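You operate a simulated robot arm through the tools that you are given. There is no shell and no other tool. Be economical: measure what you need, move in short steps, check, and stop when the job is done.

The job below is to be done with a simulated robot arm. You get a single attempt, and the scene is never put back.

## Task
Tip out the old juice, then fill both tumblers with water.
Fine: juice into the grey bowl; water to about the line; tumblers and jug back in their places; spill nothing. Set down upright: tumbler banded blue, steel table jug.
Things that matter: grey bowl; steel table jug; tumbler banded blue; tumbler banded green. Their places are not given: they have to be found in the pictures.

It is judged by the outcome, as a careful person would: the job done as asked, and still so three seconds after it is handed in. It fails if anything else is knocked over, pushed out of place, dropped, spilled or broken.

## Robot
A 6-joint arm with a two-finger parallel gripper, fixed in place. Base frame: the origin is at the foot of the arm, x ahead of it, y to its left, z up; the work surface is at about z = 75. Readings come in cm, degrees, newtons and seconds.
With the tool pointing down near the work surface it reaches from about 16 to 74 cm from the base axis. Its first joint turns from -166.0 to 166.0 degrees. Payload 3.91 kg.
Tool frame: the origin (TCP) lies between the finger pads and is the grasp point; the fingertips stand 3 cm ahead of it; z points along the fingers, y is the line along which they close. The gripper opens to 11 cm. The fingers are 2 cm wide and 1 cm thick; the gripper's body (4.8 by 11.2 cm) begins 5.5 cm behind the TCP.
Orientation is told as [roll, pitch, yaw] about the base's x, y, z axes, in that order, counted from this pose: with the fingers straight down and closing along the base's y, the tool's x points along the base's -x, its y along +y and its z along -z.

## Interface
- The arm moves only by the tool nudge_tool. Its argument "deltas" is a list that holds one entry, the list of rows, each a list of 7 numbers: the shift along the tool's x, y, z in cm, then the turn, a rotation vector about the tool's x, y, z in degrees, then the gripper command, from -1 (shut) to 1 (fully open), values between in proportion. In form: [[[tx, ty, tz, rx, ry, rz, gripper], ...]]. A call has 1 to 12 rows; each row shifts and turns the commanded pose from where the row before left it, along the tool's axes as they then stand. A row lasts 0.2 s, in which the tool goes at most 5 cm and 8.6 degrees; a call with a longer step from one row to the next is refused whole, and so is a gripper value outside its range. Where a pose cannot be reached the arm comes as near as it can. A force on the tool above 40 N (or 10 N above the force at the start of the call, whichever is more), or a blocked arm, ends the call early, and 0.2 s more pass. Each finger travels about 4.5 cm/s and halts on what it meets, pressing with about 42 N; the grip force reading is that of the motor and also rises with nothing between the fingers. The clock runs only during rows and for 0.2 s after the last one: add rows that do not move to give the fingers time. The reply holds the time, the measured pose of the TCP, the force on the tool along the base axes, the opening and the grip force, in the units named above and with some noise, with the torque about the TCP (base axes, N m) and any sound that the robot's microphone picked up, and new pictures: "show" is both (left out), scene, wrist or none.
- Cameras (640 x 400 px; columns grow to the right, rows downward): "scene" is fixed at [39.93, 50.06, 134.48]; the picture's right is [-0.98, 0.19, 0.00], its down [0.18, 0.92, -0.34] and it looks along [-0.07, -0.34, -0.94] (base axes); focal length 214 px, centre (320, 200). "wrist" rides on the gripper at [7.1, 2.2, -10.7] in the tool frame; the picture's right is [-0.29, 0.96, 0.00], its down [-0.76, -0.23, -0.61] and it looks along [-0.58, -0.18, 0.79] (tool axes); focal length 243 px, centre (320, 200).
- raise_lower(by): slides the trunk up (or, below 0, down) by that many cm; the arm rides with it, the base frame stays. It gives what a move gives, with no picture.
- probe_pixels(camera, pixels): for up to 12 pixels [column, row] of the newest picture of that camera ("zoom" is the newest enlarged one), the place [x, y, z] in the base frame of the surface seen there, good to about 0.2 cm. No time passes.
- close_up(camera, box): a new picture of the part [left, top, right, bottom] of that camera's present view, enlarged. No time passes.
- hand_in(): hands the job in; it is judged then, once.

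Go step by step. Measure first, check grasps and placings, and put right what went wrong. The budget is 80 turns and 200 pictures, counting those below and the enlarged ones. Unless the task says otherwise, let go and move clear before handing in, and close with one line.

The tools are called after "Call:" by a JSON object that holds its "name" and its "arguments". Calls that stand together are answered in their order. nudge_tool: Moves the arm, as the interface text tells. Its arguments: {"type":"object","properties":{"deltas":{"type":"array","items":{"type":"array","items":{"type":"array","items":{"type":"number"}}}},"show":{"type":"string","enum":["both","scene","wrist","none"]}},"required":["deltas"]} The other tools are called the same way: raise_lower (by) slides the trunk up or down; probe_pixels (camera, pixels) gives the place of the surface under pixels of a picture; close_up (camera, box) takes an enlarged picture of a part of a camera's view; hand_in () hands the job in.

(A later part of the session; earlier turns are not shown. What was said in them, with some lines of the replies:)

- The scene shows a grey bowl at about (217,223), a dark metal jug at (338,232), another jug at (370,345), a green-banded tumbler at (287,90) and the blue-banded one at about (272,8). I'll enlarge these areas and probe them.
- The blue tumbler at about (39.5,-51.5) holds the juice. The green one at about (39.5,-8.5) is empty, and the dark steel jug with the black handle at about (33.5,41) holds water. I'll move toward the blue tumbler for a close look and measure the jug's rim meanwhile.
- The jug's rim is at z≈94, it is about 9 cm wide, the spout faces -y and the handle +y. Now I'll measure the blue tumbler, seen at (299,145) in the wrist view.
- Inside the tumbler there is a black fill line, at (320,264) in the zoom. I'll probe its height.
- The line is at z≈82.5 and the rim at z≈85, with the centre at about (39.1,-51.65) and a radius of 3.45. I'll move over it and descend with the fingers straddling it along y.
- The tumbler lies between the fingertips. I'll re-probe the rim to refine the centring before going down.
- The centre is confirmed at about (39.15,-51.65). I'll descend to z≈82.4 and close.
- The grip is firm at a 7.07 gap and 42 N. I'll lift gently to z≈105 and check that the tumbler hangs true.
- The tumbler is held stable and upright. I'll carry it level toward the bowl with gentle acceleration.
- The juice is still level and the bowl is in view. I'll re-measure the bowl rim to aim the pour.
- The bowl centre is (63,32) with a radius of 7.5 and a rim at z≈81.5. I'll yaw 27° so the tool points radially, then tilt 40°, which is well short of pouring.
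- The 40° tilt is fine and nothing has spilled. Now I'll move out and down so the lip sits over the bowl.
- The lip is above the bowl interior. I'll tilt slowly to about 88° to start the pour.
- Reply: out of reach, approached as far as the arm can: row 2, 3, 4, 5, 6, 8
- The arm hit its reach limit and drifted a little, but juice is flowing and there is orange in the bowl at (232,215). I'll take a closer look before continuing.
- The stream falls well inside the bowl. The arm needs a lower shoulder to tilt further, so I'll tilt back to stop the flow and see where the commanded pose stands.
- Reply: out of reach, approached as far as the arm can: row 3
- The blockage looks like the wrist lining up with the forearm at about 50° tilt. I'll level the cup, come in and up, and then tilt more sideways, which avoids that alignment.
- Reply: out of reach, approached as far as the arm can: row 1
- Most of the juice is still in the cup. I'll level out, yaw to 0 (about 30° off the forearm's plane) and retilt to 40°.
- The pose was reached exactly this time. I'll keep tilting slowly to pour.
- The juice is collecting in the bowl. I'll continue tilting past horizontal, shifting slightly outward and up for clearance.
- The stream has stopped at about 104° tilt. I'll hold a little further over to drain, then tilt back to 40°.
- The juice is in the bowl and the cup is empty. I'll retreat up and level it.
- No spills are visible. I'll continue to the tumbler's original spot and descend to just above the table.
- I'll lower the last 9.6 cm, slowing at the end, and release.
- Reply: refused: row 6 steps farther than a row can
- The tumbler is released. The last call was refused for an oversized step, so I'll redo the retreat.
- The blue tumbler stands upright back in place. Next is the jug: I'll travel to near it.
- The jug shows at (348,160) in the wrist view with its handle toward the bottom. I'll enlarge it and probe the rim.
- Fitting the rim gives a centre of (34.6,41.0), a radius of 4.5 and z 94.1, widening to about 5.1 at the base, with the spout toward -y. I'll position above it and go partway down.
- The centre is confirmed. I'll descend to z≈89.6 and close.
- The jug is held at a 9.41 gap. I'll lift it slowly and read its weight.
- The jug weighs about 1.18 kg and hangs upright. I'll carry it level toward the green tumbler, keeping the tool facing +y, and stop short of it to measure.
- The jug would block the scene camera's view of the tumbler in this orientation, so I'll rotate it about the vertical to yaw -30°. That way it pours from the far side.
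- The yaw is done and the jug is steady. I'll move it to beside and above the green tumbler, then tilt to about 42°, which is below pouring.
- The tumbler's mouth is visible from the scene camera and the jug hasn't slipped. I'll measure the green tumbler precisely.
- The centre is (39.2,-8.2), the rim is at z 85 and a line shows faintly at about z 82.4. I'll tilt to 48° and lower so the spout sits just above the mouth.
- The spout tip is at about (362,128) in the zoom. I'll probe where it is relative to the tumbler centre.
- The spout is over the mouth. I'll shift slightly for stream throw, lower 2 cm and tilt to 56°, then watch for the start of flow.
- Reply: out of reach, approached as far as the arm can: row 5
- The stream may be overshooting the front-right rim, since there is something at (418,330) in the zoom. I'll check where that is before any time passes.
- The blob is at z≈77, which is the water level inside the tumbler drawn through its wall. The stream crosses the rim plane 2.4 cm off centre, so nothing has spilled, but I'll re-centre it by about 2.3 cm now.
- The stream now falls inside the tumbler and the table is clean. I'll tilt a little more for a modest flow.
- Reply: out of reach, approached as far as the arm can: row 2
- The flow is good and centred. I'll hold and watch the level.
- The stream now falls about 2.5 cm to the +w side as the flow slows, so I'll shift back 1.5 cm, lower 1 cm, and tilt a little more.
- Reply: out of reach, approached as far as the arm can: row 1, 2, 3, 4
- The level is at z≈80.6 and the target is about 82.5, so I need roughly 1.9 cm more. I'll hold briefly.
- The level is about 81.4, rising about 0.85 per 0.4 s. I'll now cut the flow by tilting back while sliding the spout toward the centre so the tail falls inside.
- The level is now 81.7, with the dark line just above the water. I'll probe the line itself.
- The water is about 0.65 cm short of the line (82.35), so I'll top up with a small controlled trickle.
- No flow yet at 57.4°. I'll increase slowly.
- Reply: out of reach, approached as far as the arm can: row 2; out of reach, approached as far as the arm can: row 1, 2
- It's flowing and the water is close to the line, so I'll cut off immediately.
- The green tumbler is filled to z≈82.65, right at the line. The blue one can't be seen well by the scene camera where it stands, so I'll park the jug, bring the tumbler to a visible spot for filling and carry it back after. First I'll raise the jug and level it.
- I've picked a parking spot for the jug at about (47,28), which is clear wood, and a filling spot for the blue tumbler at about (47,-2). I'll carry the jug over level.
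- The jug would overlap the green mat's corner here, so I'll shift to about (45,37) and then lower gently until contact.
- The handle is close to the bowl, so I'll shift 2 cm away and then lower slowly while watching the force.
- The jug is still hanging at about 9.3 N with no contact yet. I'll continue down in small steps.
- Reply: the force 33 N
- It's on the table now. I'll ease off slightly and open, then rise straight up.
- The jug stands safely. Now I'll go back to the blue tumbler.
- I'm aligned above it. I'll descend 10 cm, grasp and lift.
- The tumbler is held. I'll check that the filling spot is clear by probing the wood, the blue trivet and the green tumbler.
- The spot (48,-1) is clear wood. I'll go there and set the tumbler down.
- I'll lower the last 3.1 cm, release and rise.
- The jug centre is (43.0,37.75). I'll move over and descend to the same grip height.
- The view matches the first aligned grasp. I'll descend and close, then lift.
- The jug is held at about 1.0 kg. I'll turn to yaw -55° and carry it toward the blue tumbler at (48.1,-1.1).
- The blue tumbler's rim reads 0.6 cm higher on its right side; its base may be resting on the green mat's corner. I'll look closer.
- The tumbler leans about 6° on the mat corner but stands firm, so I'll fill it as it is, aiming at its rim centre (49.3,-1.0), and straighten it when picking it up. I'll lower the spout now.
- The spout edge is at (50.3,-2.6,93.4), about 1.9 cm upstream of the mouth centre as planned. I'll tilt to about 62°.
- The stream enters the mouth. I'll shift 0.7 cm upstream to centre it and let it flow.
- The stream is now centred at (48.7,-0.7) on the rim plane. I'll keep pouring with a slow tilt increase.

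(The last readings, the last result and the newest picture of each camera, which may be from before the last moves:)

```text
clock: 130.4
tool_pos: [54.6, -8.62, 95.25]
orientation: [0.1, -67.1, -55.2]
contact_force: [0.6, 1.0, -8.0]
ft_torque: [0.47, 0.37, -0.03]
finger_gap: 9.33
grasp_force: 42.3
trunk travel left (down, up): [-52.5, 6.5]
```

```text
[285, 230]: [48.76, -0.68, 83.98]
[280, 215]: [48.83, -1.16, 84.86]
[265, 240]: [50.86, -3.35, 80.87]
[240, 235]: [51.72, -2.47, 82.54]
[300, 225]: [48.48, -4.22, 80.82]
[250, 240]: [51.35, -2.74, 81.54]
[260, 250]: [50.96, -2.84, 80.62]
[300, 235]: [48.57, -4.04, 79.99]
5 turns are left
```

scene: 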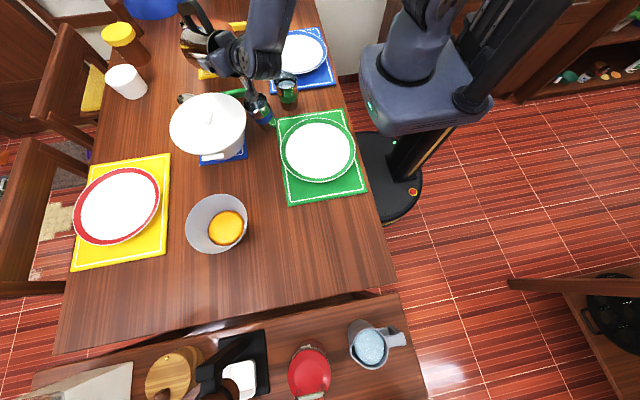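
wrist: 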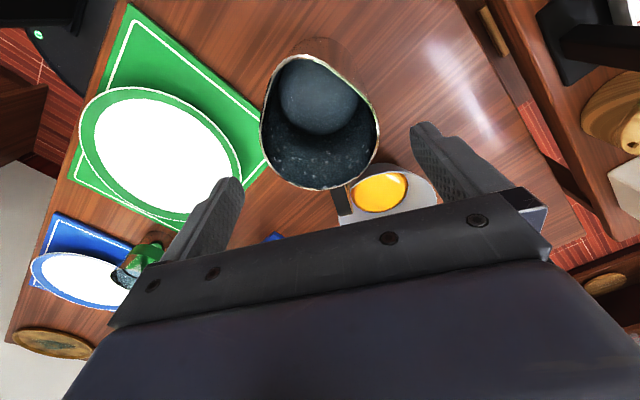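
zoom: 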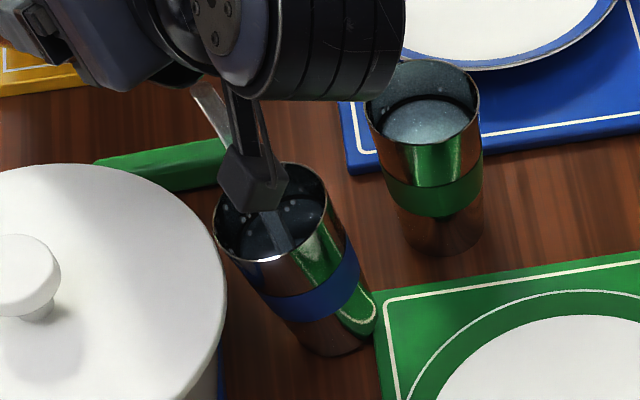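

The pour is steady and few turns remain, so I'll measure the level twice in a row to get the rate.

Call:
{"name": "nudge_tool", "arguments": {"deltas": [[[0, 0, 0, 0, -0.5, 0, -1], [0, 0, 0, 0, -0.5, 0, -1]]], "show": "scene"}}

Call:
{"name": "probe_pixels", "arguments": {"camera": "scene", "pixels": [[281, 107], [283, 108], [285, 109], [287, 108], [289, 107], [281, 109], [283, 110], [279, 108], [290, 105]]}}

Call:
{"name": "nudge_tool", "arguments": {"deltas": [[[0, 0, 0, 0, 0, 0, -1]]], "show": "scene"}}

Call:
{"name": "close_up", "arguments": {"camera": "scene", "box": [230, 60, 300, 140]}}

Call:
{"name": "probe_pixels", "arguments": {"camera": "zoom", "pixels": [[285, 230], [260, 240], [265, 248], [240, 235], [300, 225], [250, 240], [260, 250], [300, 235], [250, 230], [275, 250], [300, 215]]}}

```text
clock: 131.0
tool_pos: [54.57, -8.69, 95.27]
orientation: [0.2, -68.1, -55.1]
contact_force: [0.3, -0.6, -8.3]
ft_torque: [0.43, 0.33, 0.04]
finger_gap: 9.32
grasp_force: 42.2
trunk travel left (down, up): [-52.5, 6.5]
```

scene: 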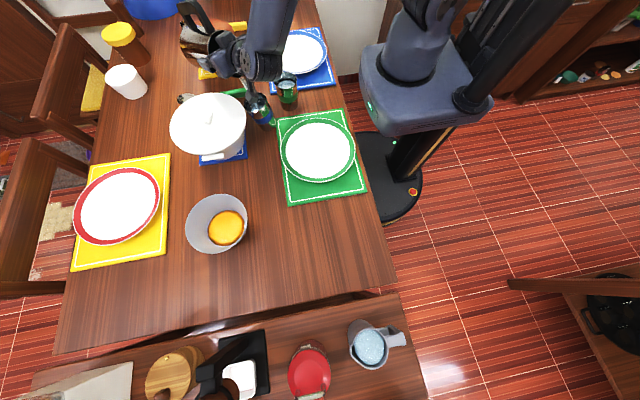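

```text
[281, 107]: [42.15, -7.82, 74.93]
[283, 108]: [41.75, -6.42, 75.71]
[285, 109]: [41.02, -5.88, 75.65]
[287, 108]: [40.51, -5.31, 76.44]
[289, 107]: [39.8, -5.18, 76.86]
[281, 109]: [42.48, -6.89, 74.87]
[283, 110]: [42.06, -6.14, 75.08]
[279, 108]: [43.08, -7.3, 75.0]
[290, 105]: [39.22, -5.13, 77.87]
```

```text
clock: 131.4
tool_pos: [54.67, -8.59, 95.24]
orientation: [0.2, -68.0, -55.2]
contact_force: [-0.7, -0.8, -7.5]
ft_torque: [0.46, 0.33, 0.03]
finger_gap: 9.36
grasp_force: 42.3
trunk travel left (down, up): [-52.5, 6.5]
```

scene: 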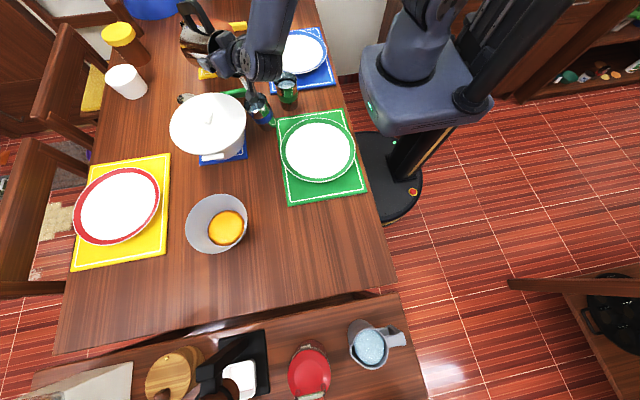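

```text
5.00 times, centred on (265, 100) of scene
```

zoom: 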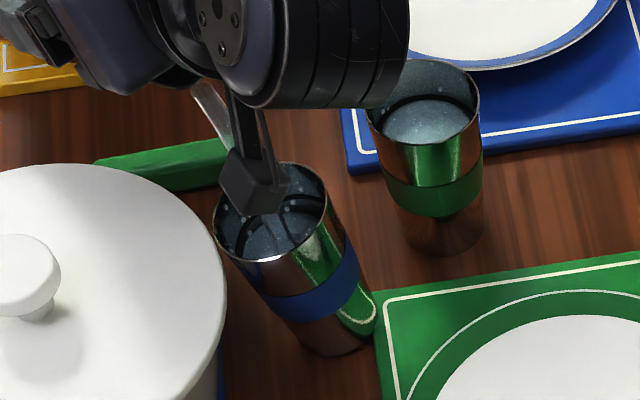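

```text
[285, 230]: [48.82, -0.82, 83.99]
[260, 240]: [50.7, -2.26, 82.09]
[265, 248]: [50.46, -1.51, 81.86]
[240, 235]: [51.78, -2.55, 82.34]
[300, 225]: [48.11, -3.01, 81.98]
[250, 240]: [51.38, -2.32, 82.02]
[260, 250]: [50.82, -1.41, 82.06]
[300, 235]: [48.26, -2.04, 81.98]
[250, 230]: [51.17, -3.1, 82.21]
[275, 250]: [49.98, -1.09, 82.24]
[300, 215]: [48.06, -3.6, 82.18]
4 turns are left
```

The level has reached 82.05 against a target of about 82.7, and the tail will add the rest. I'll cut off now, check, and then carry the jug level back above its own place, all in one block.

Call:
{"name": "nudge_tool", "arguments": {"deltas": [[[0, 0, 0, 0, 8, 0, -1], [0, 0, 0, 0, 8, 0, -1], [0, 0, 0, 0, 7, 0, -1], [0, 0, 0, 0, 0, 0, -1]]], "show": "none"}}

Call:
{"name": "nudge_tool", "arguments": {"deltas": [[[-2.12, 0, -2.12, 0, 0, 0, -1], [-2.12, 0, -2.12, 0, 0, 0, -1], [-2.12, 0, -2.12, 0, 0, 0, -1], [-2.12, 0, -2.12, 0, 0, 0, -1], [-2.12, 0, -2.12, 0, 0, 0, -1], [0, 0, 0, 0, 6.43, 0, -1], [0, 0, 0, 0, 6.43, 0, -1], [0, 0, 0, 0, 6.43, 0, -1], [0, 0, 0, 0, 6.43, 0, -1], [0, 0, 0, 0, 6.43, 0, -1], [0, 0, 0, 0, 6.43, 0, -1], [0, 0, 0, 0, 6.43, 0, -1]]], "show": "scene"}}

Call:
{"name": "close_up", "arguments": {"camera": "scene", "box": [230, 60, 300, 140]}}

Call:
{"name": "probe_pixels", "arguments": {"camera": "zoom", "pixels": [[285, 230], [260, 235], [270, 240], [250, 225], [290, 215], [270, 215], [327, 205], [215, 215], [275, 163], [265, 262], [310, 245], [320, 350]]}}

Call:
{"name": "nudge_tool", "arguments": {"deltas": [[[0.8, 0.2, 0, 0, 0, 0, -1], [2, 0.5, 0, 0, 0, 0, -1], [3.4, 0.8, 0, 0, 0, 0, -1], [4.2, 1, 0, 0, 0, 0, -1], [4.4, 1, 0, 0, 0, 0, -1], [4.4, 1, 0, 0, 0, 0, -1], [4.4, 1, 0, 0, 0, 0, -1], [4.4, 1, 0, 0, 0, 0, -1], [4.4, 1, 0, 0, 0, 0, -1], [4.4, 1, 0, 0, 0, 0, -1], [4.4, 1, 0, 0, 0, 0, -1], [4.2, 1, 0, 0, 0, 0, -1]]], "show": "none"}}

Call:
{"name": "nudge_tool", "arguments": {"deltas": [[[3.6, 0.8, 0, 0, 0, 0, -1], [2.2, 0.5, 0, 0, 0, 0, -1], [0.9, 0.25, 0, 0, 0, 0, -1], [0, 0, 0, 0, 0, -5, -1], [0, 0, 0, 0, 0, -8, -1], [0, 0, 0, 0, 0, -8, -1], [0, 0, 0, 0, 0, -8, -1], [0, 0, 0, 0, 0, -8, -1], [0, 0, 0, 0, 0, -8, -1], [0, 0, 0, 0, 0, -8, -1], [0, 0, 0, 0, 0, -8, -1], [0, 0, 0, 0, 0, -8, -1]]], "show": "none"}}

Call:
{"name": "nudge_tool", "arguments": {"deltas": [[[0, 0, 0, 0, 0, -8, -1], [0, 0, 0, 0, 0, -8, -1], [0, 0, 0, 0, 0, -8, -1], [0, 0, 0, 0, 0, -8, -1], [0, 0, 0, 0, 0, -8, -1], [0, 0, 0, 0, 0, -8, -1], [0, 0, 0, 0, 0, -8, -1], [0, 0, 0, 0, 0, -8, -1], [0, 0, 0, 0, 0, -8, -1], [0, 0, 0, 0, 0, -4, -1], [0, 0, 0, 0, 0, 0, -1]]], "show": "scene"}}

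Call:
{"name": "close_up", "arguments": {"camera": "scene", "box": [240, 75, 300, 135]}}

Call:
{"name": "probe_pixels", "arguments": {"camera": "zoom", "pixels": [[130, 185], [230, 195], [175, 145], [185, 245], [180, 200], [160, 200], [200, 200], [240, 340], [205, 335], [275, 300], [215, 300]]}}

```text
clock: 132.4
tool_pos: [54.59, -8.62, 95.23]
orientation: [0.2, -44.9, -55.1]
contact_force: [-0.2, -0.6, -7.8]
ft_torque: [0.37, 0.3, 0.0]
finger_gap: 9.35
grasp_force: 41.4
trunk travel left (down, up): [-52.5, 6.5]
```

```text
clock: 135.0
tool_pos: [54.71, -8.65, 110.04]
orientation: [0.1, 0.0, -54.9]
contact_force: [0.5, 0.2, -8.2]
ft_torque: [0.13, 0.08, -0.01]
finger_gap: 9.3
grasp_force: 42.4
trunk travel left (down, up): [-52.5, 6.5]
```

scene: 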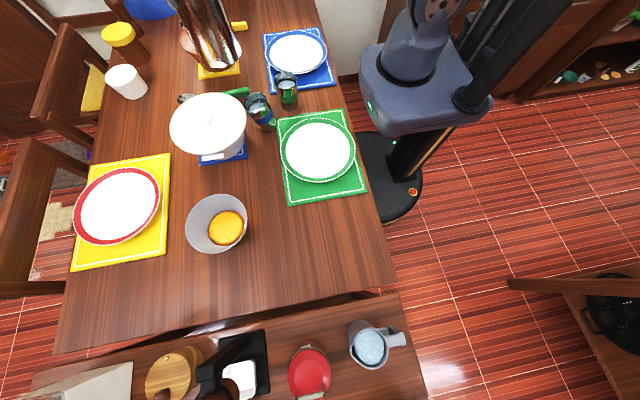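

```text
5.00 times, centred on (265, 100) of scene
```

zoom: 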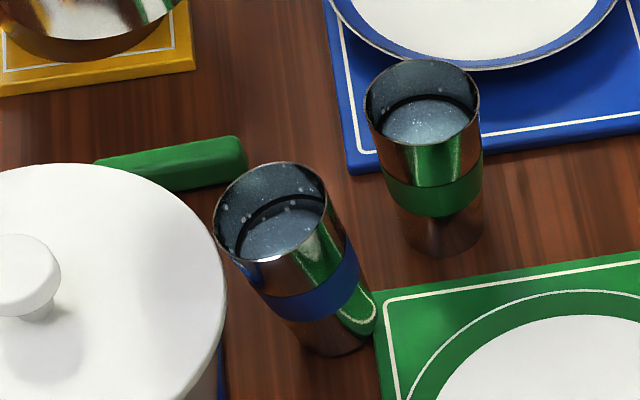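

```text
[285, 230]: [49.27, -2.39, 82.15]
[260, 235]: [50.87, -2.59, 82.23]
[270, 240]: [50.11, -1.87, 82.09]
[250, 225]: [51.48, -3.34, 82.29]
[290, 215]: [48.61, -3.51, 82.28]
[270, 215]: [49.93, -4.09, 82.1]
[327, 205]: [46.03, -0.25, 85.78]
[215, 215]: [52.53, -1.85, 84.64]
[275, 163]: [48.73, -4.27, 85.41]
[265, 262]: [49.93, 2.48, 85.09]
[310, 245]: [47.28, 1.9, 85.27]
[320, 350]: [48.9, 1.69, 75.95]
```

```text
clock: 137.6
tool_pos: [37.06, 34.73, 110.18]
orientation: [-0.1, -0.1, -55.0]
contact_force: [-0.4, -0.4, -7.3]
ft_torque: [0.13, 0.08, -0.02]
finger_gap: 9.31
grasp_force: 42.0
trunk travel left (down, up): [-52.5, 6.5]
```

```text
clock: 140.2
tool_pos: [34.59, 40.95, 110.12]
orientation: [-0.1, -0.2, 14.2]
contact_force: [-0.5, 0.5, -7.1]
ft_torque: [-0.06, 0.19, 0.0]
finger_gap: 9.32
grasp_force: 41.8
trunk travel left (down, up): [-52.5, 6.5]
```

```text
clock: 142.6
tool_pos: [34.57, 40.98, 110.05]
orientation: [-0.1, 0.0, 90.1]
contact_force: [-0.2, 0.1, -7.4]
ft_torque: [-0.17, 0.0, 0.02]
finger_gap: 9.32
grasp_force: 42.2
trunk travel left (down, up): [-52.5, 6.5]
```

scene: 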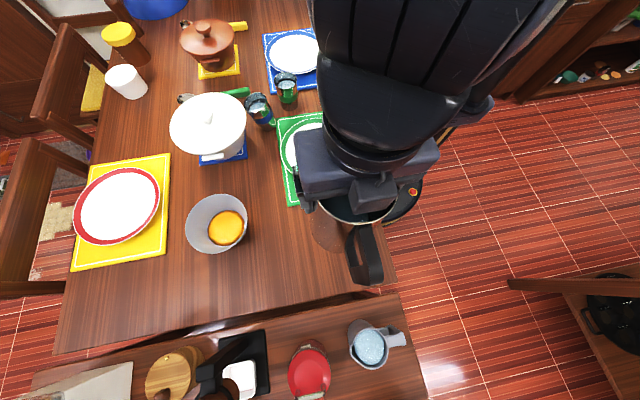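

```text
6.67 times, centred on (270, 105) of scene
```

zoom: 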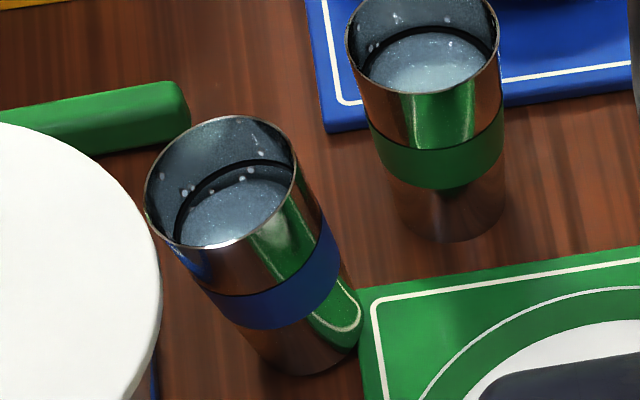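

```text
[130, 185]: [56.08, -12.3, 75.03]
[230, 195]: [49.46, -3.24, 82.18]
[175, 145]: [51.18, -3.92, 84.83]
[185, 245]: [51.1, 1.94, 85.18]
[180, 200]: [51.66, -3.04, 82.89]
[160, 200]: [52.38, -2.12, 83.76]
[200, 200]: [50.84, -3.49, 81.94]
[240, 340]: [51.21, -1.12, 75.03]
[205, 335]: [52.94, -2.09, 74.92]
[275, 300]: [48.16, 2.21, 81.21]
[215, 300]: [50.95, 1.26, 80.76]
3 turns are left
```

The blue tumbler holds 82.15, which is within about half a centimetre of its line. The jug hangs over its place at (34.57,40.98) at yaw 90. I'll set it down and release it, then pick up the blue tumbler along its lean, lift it and straighten it.

Call:
{"name": "nudge_tool", "arguments": {"deltas": [[[0, 0, 3, 0, 0, 0, -1], [0, 0, 4, 0, 0, 0, -1], [0, 0, 4, 0, 0, 0, -1], [0, 0, 3.5, 0, 0, 0, -1], [0, 0, 2.5, 0, 0, 0, -1], [0, 0, 1.3, 0, 0, 0, -1], [0, 0, 0.8, 0, 0, 0, -1], [0, 0, 0.4, 0, 0, 0, -1], [0, 0, 0.2, 0, 0, 0, -1], [0, 0, 0.1, 0, 0, 0, -1], [0, 0, 0, 0, 0, 0, -1]]], "show": "none"}}

Call:
{"name": "nudge_tool", "arguments": {"deltas": [[[0, 0, 0.1, 0, 0, 0, -1], [0, 0, 0, 0, 0, 0, 0.75], [0, 0, 0, 0, 0, 0, 0.9], [0, 0, 0, 0, 0, 0, 1], [0, 0, 0, 0, 0, 0, 1], [0, 0, 0, 0, 0, 0, 1]]], "show": "none"}}

Call:
{"name": "nudge_tool", "arguments": {"deltas": [[[0, 0, -2, 0, 0, 0, 1], [0, 0, -4, 0, 0, 0, 1], [0, 0, -4, 0, 0, 0, 1], [0, 0, -4, 0, 0, 0, 1], [0, 0, -4, 0, 0, 0, 1], [0, 0, 0, 0, 0, 8, 1], [0, 0, 0, 0, 0, 8, 1], [0, 0, 0, 0, 0, 8, 1], [0, 0, 0, 0, 0, 8, 1], [0, 0, 0, 0, 0, 8, 1], [0, 0, 0, 0, 0, 8, 1], [0, 0, 0, 0, 0, 8, 1]]], "show": "none"}}

Call:
{"name": "nudge_tool", "arguments": {"deltas": [[[0, 0, 0, 0, 0, 8.5, 1], [0, 0, 0, 0, 0, 8.5, 1], [0, 0, 0, 0, 0, 8.5, 1], [0, 0, 0, 0, 0, 8.5, 1], [-1.71, -4.21, 0.3, 0, 0, 0, 1], [-1.71, -4.21, 0.3, 0, 0, 0, 1], [-1.71, -4.21, 0.3, 0, 0, 0, 1], [-1.71, -4.21, 0.3, 0, 0, 0, 1], [-1.71, -4.21, 0.3, 0, 0, 0, 1], [-1.71, -4.21, 0.3, 0, 0, 0, 1], [-1.71, -4.21, 0.3, 0, 0, 0, 1], [-1.71, -4.21, 0.3, 0, 0, 0, 1]]], "show": "none"}}

Call:
{"name": "nudge_tool", "arguments": {"deltas": [[[-1.71, -4.2, 0.5, 0, 0, 0, 1], [-1.71, -4.2, 0.5, 0, 0, 0, 1], [0, 0, 0, 0, 7, 0, 1], [0, 0, 4, 0, 0, 0, 1], [0, 0, 4, 0, 0, 0, 1], [0, 0, 4, 0, 0, 0, 1], [0, 0, 4, 0, 0, 0, 1], [0, 0, 3, 0, 0, 0, 1], [0, 0, 2, 0, 0, 0, 1], [0, 0, 0.9, 0, 0, 0, 1], [0, 0, 0, 0, 0, 0, 1]]], "show": "both"}}

Call:
{"name": "nudge_tool", "arguments": {"deltas": [[[0, 0, 0, 0, 0, 0, 0.6], [0, 0, 0, 0, 0, 0, 0.3], [0, 0, 0, 0, 0, 0, 0], [0, 0, 0, 0, 0, 0, -0.4], [0, 0, 0, 0, 0, 0, -1], [0, 0, 0, 0, 0, 0, -1], [0, 0, 0, 0, 0, 0, -1]]], "show": "none"}}

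Call:
{"name": "nudge_tool", "arguments": {"deltas": [[[0, 0, -0.4, 0, 0, 0, -1], [0, 0, -1.2, 0, 0, 0, -1], [0, 0, -2.2, 0, 0, 0, -1], [0, 0, -3, 0, 0, 0, -1], [0, 0, -3, 0, 0, 0, -1], [0, 0, -3, 0, 0, 0, -1], [0, 0, -2.2, 0, 0, 0, -1], [0, 0, -1, 0, 0, 0, -1], [0, 0, 0, 0, -2, 0, -1], [0, 0, 0, 0, -3, 0, -1], [0, 0, 0, 0, -2, 0, -1], [0, 0, 0, 0, 0, 0, -1]]], "show": "both"}}

Call:
{"name": "close_up", "arguments": {"camera": "scene", "box": [200, 40, 320, 140]}}

```text
clock: 145.0
tool_pos: [34.67, 40.96, 90.3]
orientation: [-0.1, -0.1, 89.9]
contact_force: [-0.5, -0.1, -8.3]
ft_torque: [-0.16, 0.02, 0.0]
finger_gap: 9.29
grasp_force: 42.4
trunk travel left (down, up): [-52.5, 6.5]
```

```text
clock: 146.4
tool_pos: [34.48, 41.01, 90.25]
orientation: [-0.2, 0.0, 90.1]
contact_force: [-0.6, -0.9, 0.4]
ft_torque: [0.0, 0.01, 0.03]
finger_gap: 10.98
grasp_force: 0.1
trunk travel left (down, up): [-52.5, 6.5]
```

```text
clock: 149.0
tool_pos: [34.64, 41.0, 108.24]
orientation: [-0.1, -0.1, 33.9]
contact_force: [-0.5, 0.8, -0.4]
ft_torque: [-0.02, -0.02, 0.0]
finger_gap: 11.0
grasp_force: 0.0
trunk travel left (down, up): [-52.5, 6.5]
```

```text
clock: 151.6
tool_pos: [48.19, 7.29, 105.84]
orientation: [0.1, -0.2, 0.0]
contact_force: [-0.1, 0.0, -0.9]
ft_torque: [0.01, 0.0, 0.01]
finger_gap: 10.99
grasp_force: 0.2
trunk travel left (down, up): [-52.5, 6.5]
```

```text
clock: 154.0
tool_pos: [49.12, -1.31, 83.25]
orientation: [0.0, 6.9, 0.0]
contact_force: [0.0, -0.6, 0.2]
ft_torque: [0.01, 0.01, 0.0]
finger_gap: 10.99
grasp_force: 0.1
trunk travel left (down, up): [-52.5, 6.5]
```

scene: 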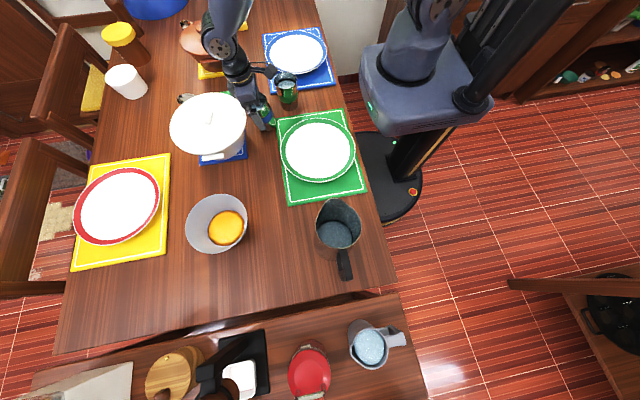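
wrist: 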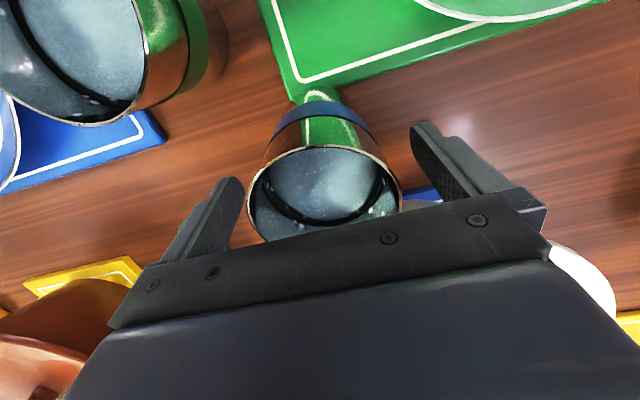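

```text
clock: 155.6
tool_pos: [49.18, -1.31, 83.35]
orientation: [0.0, 6.8, 0.1]
contact_force: [0.6, -0.3, 2.0]
ft_torque: [0.02, -0.02, 0.0]
finger_gap: 7.1
grasp_force: 41.9
trunk travel left (down, up): [-52.5, 6.5]
```

```text
clock: 158.2
tool_pos: [51.0, -1.2, 99.11]
orientation: [0.1, -0.2, 0.0]
contact_force: [-0.4, 0.3, -2.4]
ft_torque: [0.0, 0.0, -0.02]
finger_gap: 7.08
grasp_force: 42.1
trunk travel left (down, up): [-52.5, 6.5]
```

scene: 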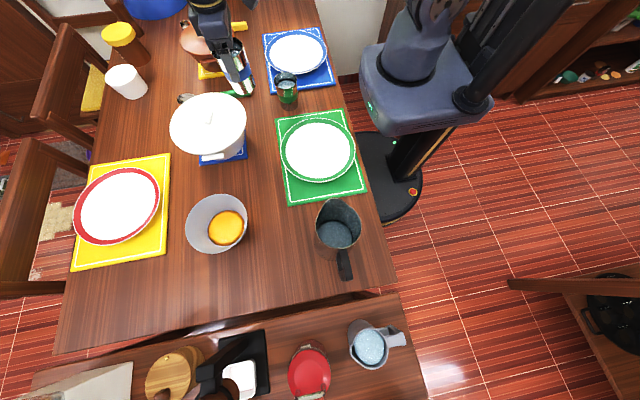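
wrist: 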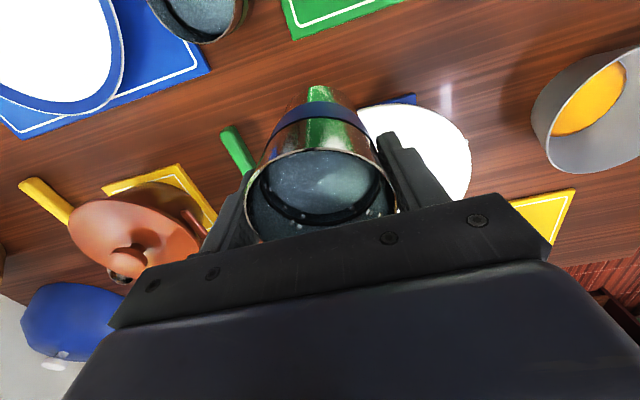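

```text
4.00 times, centred on (260, 90) of scene
2 turns are left
```

zoom: 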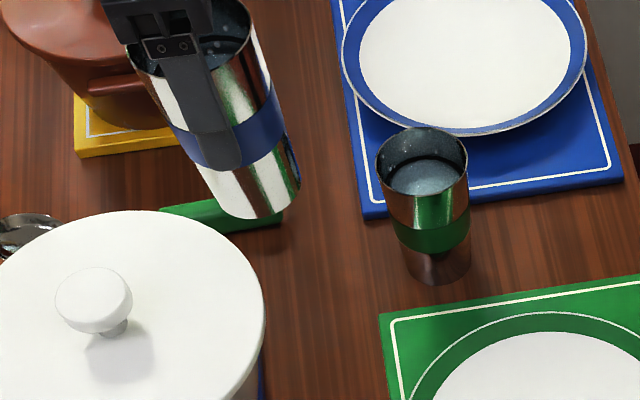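

The jug is back at its spot and the blue tumbler is held with the water safe. It still shows about 3° of lean, so I'll carry it slowly to its original place, trim 3°, set it down at (39.15,-51.6), release and retreat.

Call:
{"name": "nudge_tool", "arguments": {"deltas": [[[0.2, -0.8, 0, 0, 0, 0, -1], [0.45, -1.9, 0, 0, 0, 0, -1], [0.7, -3, 0, 0, 0, 0, -1], [0.8, -3.4, 0, 0, 0, 0, -1], [0.8, -3.4, 0, 0, 0, 0, -1], [0.8, -3.4, 0, 0, 0, 0, -1], [0.8, -3.4, 0, 0, 0, 0, -1], [0.8, -3.4, 0, 0, 0, 0, -1], [0.8, -3.4, 0, 0, 0, 0, -1], [0.8, -3.4, 0, 0, 0, 0, -1], [0.7, -3, 0, 0, 0, 0, -1], [0.5, -2, 0, 0, 0, 0, -1]]], "show": "none"}}

Call:
{"name": "nudge_tool", "arguments": {"deltas": [[[0.7, -2.8, 0, 0, 0, 0, -1], [0.8, -3.4, 0, 0, 0, 0, -1], [0.8, -3.4, 0, 0, 0, 0, -1], [0.7, -3, 0, 0, 0, 0, -1], [0.4, -1.9, 0, 0, 0, 0, -1], [0.3, -1.4, 0, 0, 0, 0, -1], [0, 0, 1, 0, 0, 0, -1], [0, 0, 2.5, 0, 0, 0, -1], [0, 0, 3.2, 0, 0, 0, -1], [0, 0, 3.2, 0, 0, 0, -1], [0, 0, 2, 0, 0, 0, -1], [0, 0, 0.6, 0, 0, 0, -1]]], "show": "none"}}

Call:
{"name": "nudge_tool", "arguments": {"deltas": [[[0, 0, 0, 0, -1.5, 0, -1], [0, 0, 0, 0, -1.5, 0, -1], [0.05, 0, 1.5, 0, 0, 0, -1], [0.05, 0, 1, 0, 0, 0, -1], [0, 0, 0.6, 0, 0, 0, -1], [0, 0, 0.3, 0, 0, 0, -1], [0, 0, 0.15, 0, 0, 0, -1], [0, 0, 0, 0, 0, 0, -1]]], "show": "none"}}

Call:
{"name": "nudge_tool", "arguments": {"deltas": [[[0, 0, 0, 0, 0, 0, 0.3], [0, 0, 0, 0, 0, 0, 0.36], [0, 0, 0, 0, 0, 0, 0.5], [0, 0, 0, 0, 0, 0, 0.8], [0, 0, 0, 0, 0, 0, 1], [0, 0, 0, 0, 0, 0, 1], [0, 0, 0, 0, 0, 0, 1]]], "show": "wrist"}}

Call:
{"name": "nudge_tool", "arguments": {"deltas": [[[0, 0, -2, 0, 0, 0, 1], [0, 0, -4, 0, 0, 0, 1], [0, 0, -4, 0, 0, 0, 1], [0, 0, -4, 0, 0, 0, 1], [0, 0, -4, 0, 0, 0, 1], [0, 0, -4, 0, 0, 0, 1], [0.5, 3, 0, 0, 0, 0, 1], [0.5, 3, 0, 0, 0, 0, 1], [0.5, 3, 0, 0, 0, 0, 1]]], "show": "both"}}

```text
clock: 160.8
tool_pos: [42.64, -35.6, 98.98]
orientation: [0.0, -0.1, 0.1]
contact_force: [-0.3, 0.2, -1.8]
ft_torque: [0.0, 0.0, 0.02]
finger_gap: 7.08
grasp_force: 41.6
trunk travel left (down, up): [-52.5, 6.5]
```

```text
clock: 163.4
tool_pos: [39.29, -51.62, 86.36]
orientation: [0.0, -0.2, 0.0]
contact_force: [0.7, 0.3, -3.3]
ft_torque: [-0.04, -0.01, 0.01]
finger_gap: 7.09
grasp_force: 42.4
trunk travel left (down, up): [-52.5, 6.5]
```

```text
clock: 165.2
tool_pos: [39.18, -51.67, 83.0]
orientation: [0.0, -3.1, 0.0]
contact_force: [0.0, -0.7, -2.9]
ft_torque: [-0.02, 0.0, 0.0]
finger_gap: 7.09
grasp_force: 42.2
trunk travel left (down, up): [-52.5, 6.5]
```

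```text
clock: 166.8
tool_pos: [39.19, -51.64, 83.01]
orientation: [-0.1, -3.1, 0.0]
contact_force: [-0.4, -0.1, 0.6]
ft_torque: [0.01, 0.01, -0.01]
finger_gap: 10.99
grasp_force: 0.1
trunk travel left (down, up): [-52.5, 6.5]
```

wrist: 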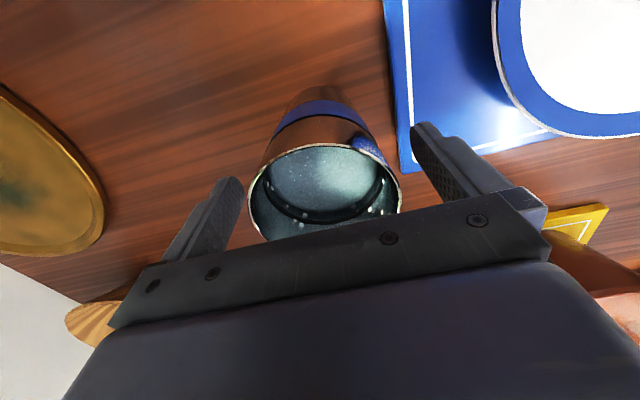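

```text
clock: 168.8
tool_pos: [36.63, -42.79, 104.94]
orientation: [0.1, -3.1, 0.0]
contact_force: [-0.3, -0.5, 0.6]
ft_torque: [0.01, -0.02, -0.03]
finger_gap: 11.01
grasp_force: 0.0
trunk travel left (down, up): [-52.5, 6.5]
1 turns are left
```

scene: 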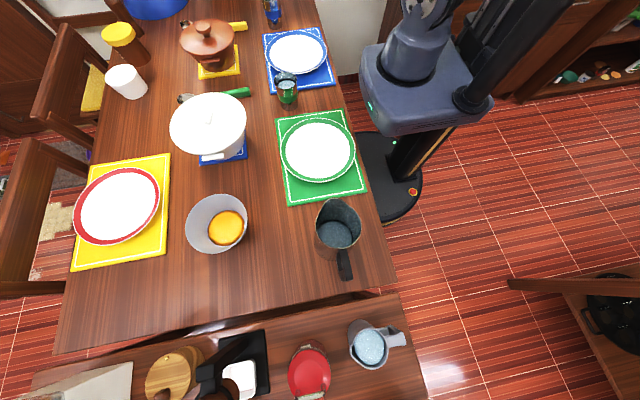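
wrist: 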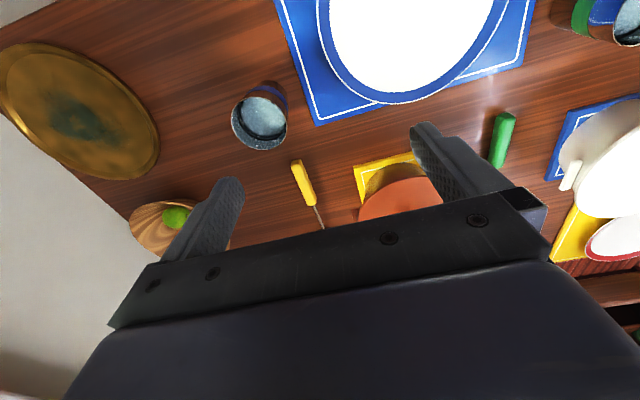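

The blue tumbler stands upright at its place with water in it (wrist view (260,115)), the jug is back at (338,235), the juice is in the bowl, and the table looks dry. I'm handing it in.

Call:
{"name": "hand_in", "arguments": {}}

```text
The job is handed in.
```

I tipped the old juice into the grey bowl and filled both tumblers with water. The tumblers and the steel jug are back upright in their places, and the last pictures show no spill. The green tumbler is at its line; the blue one is about half a centimetre short of its line.
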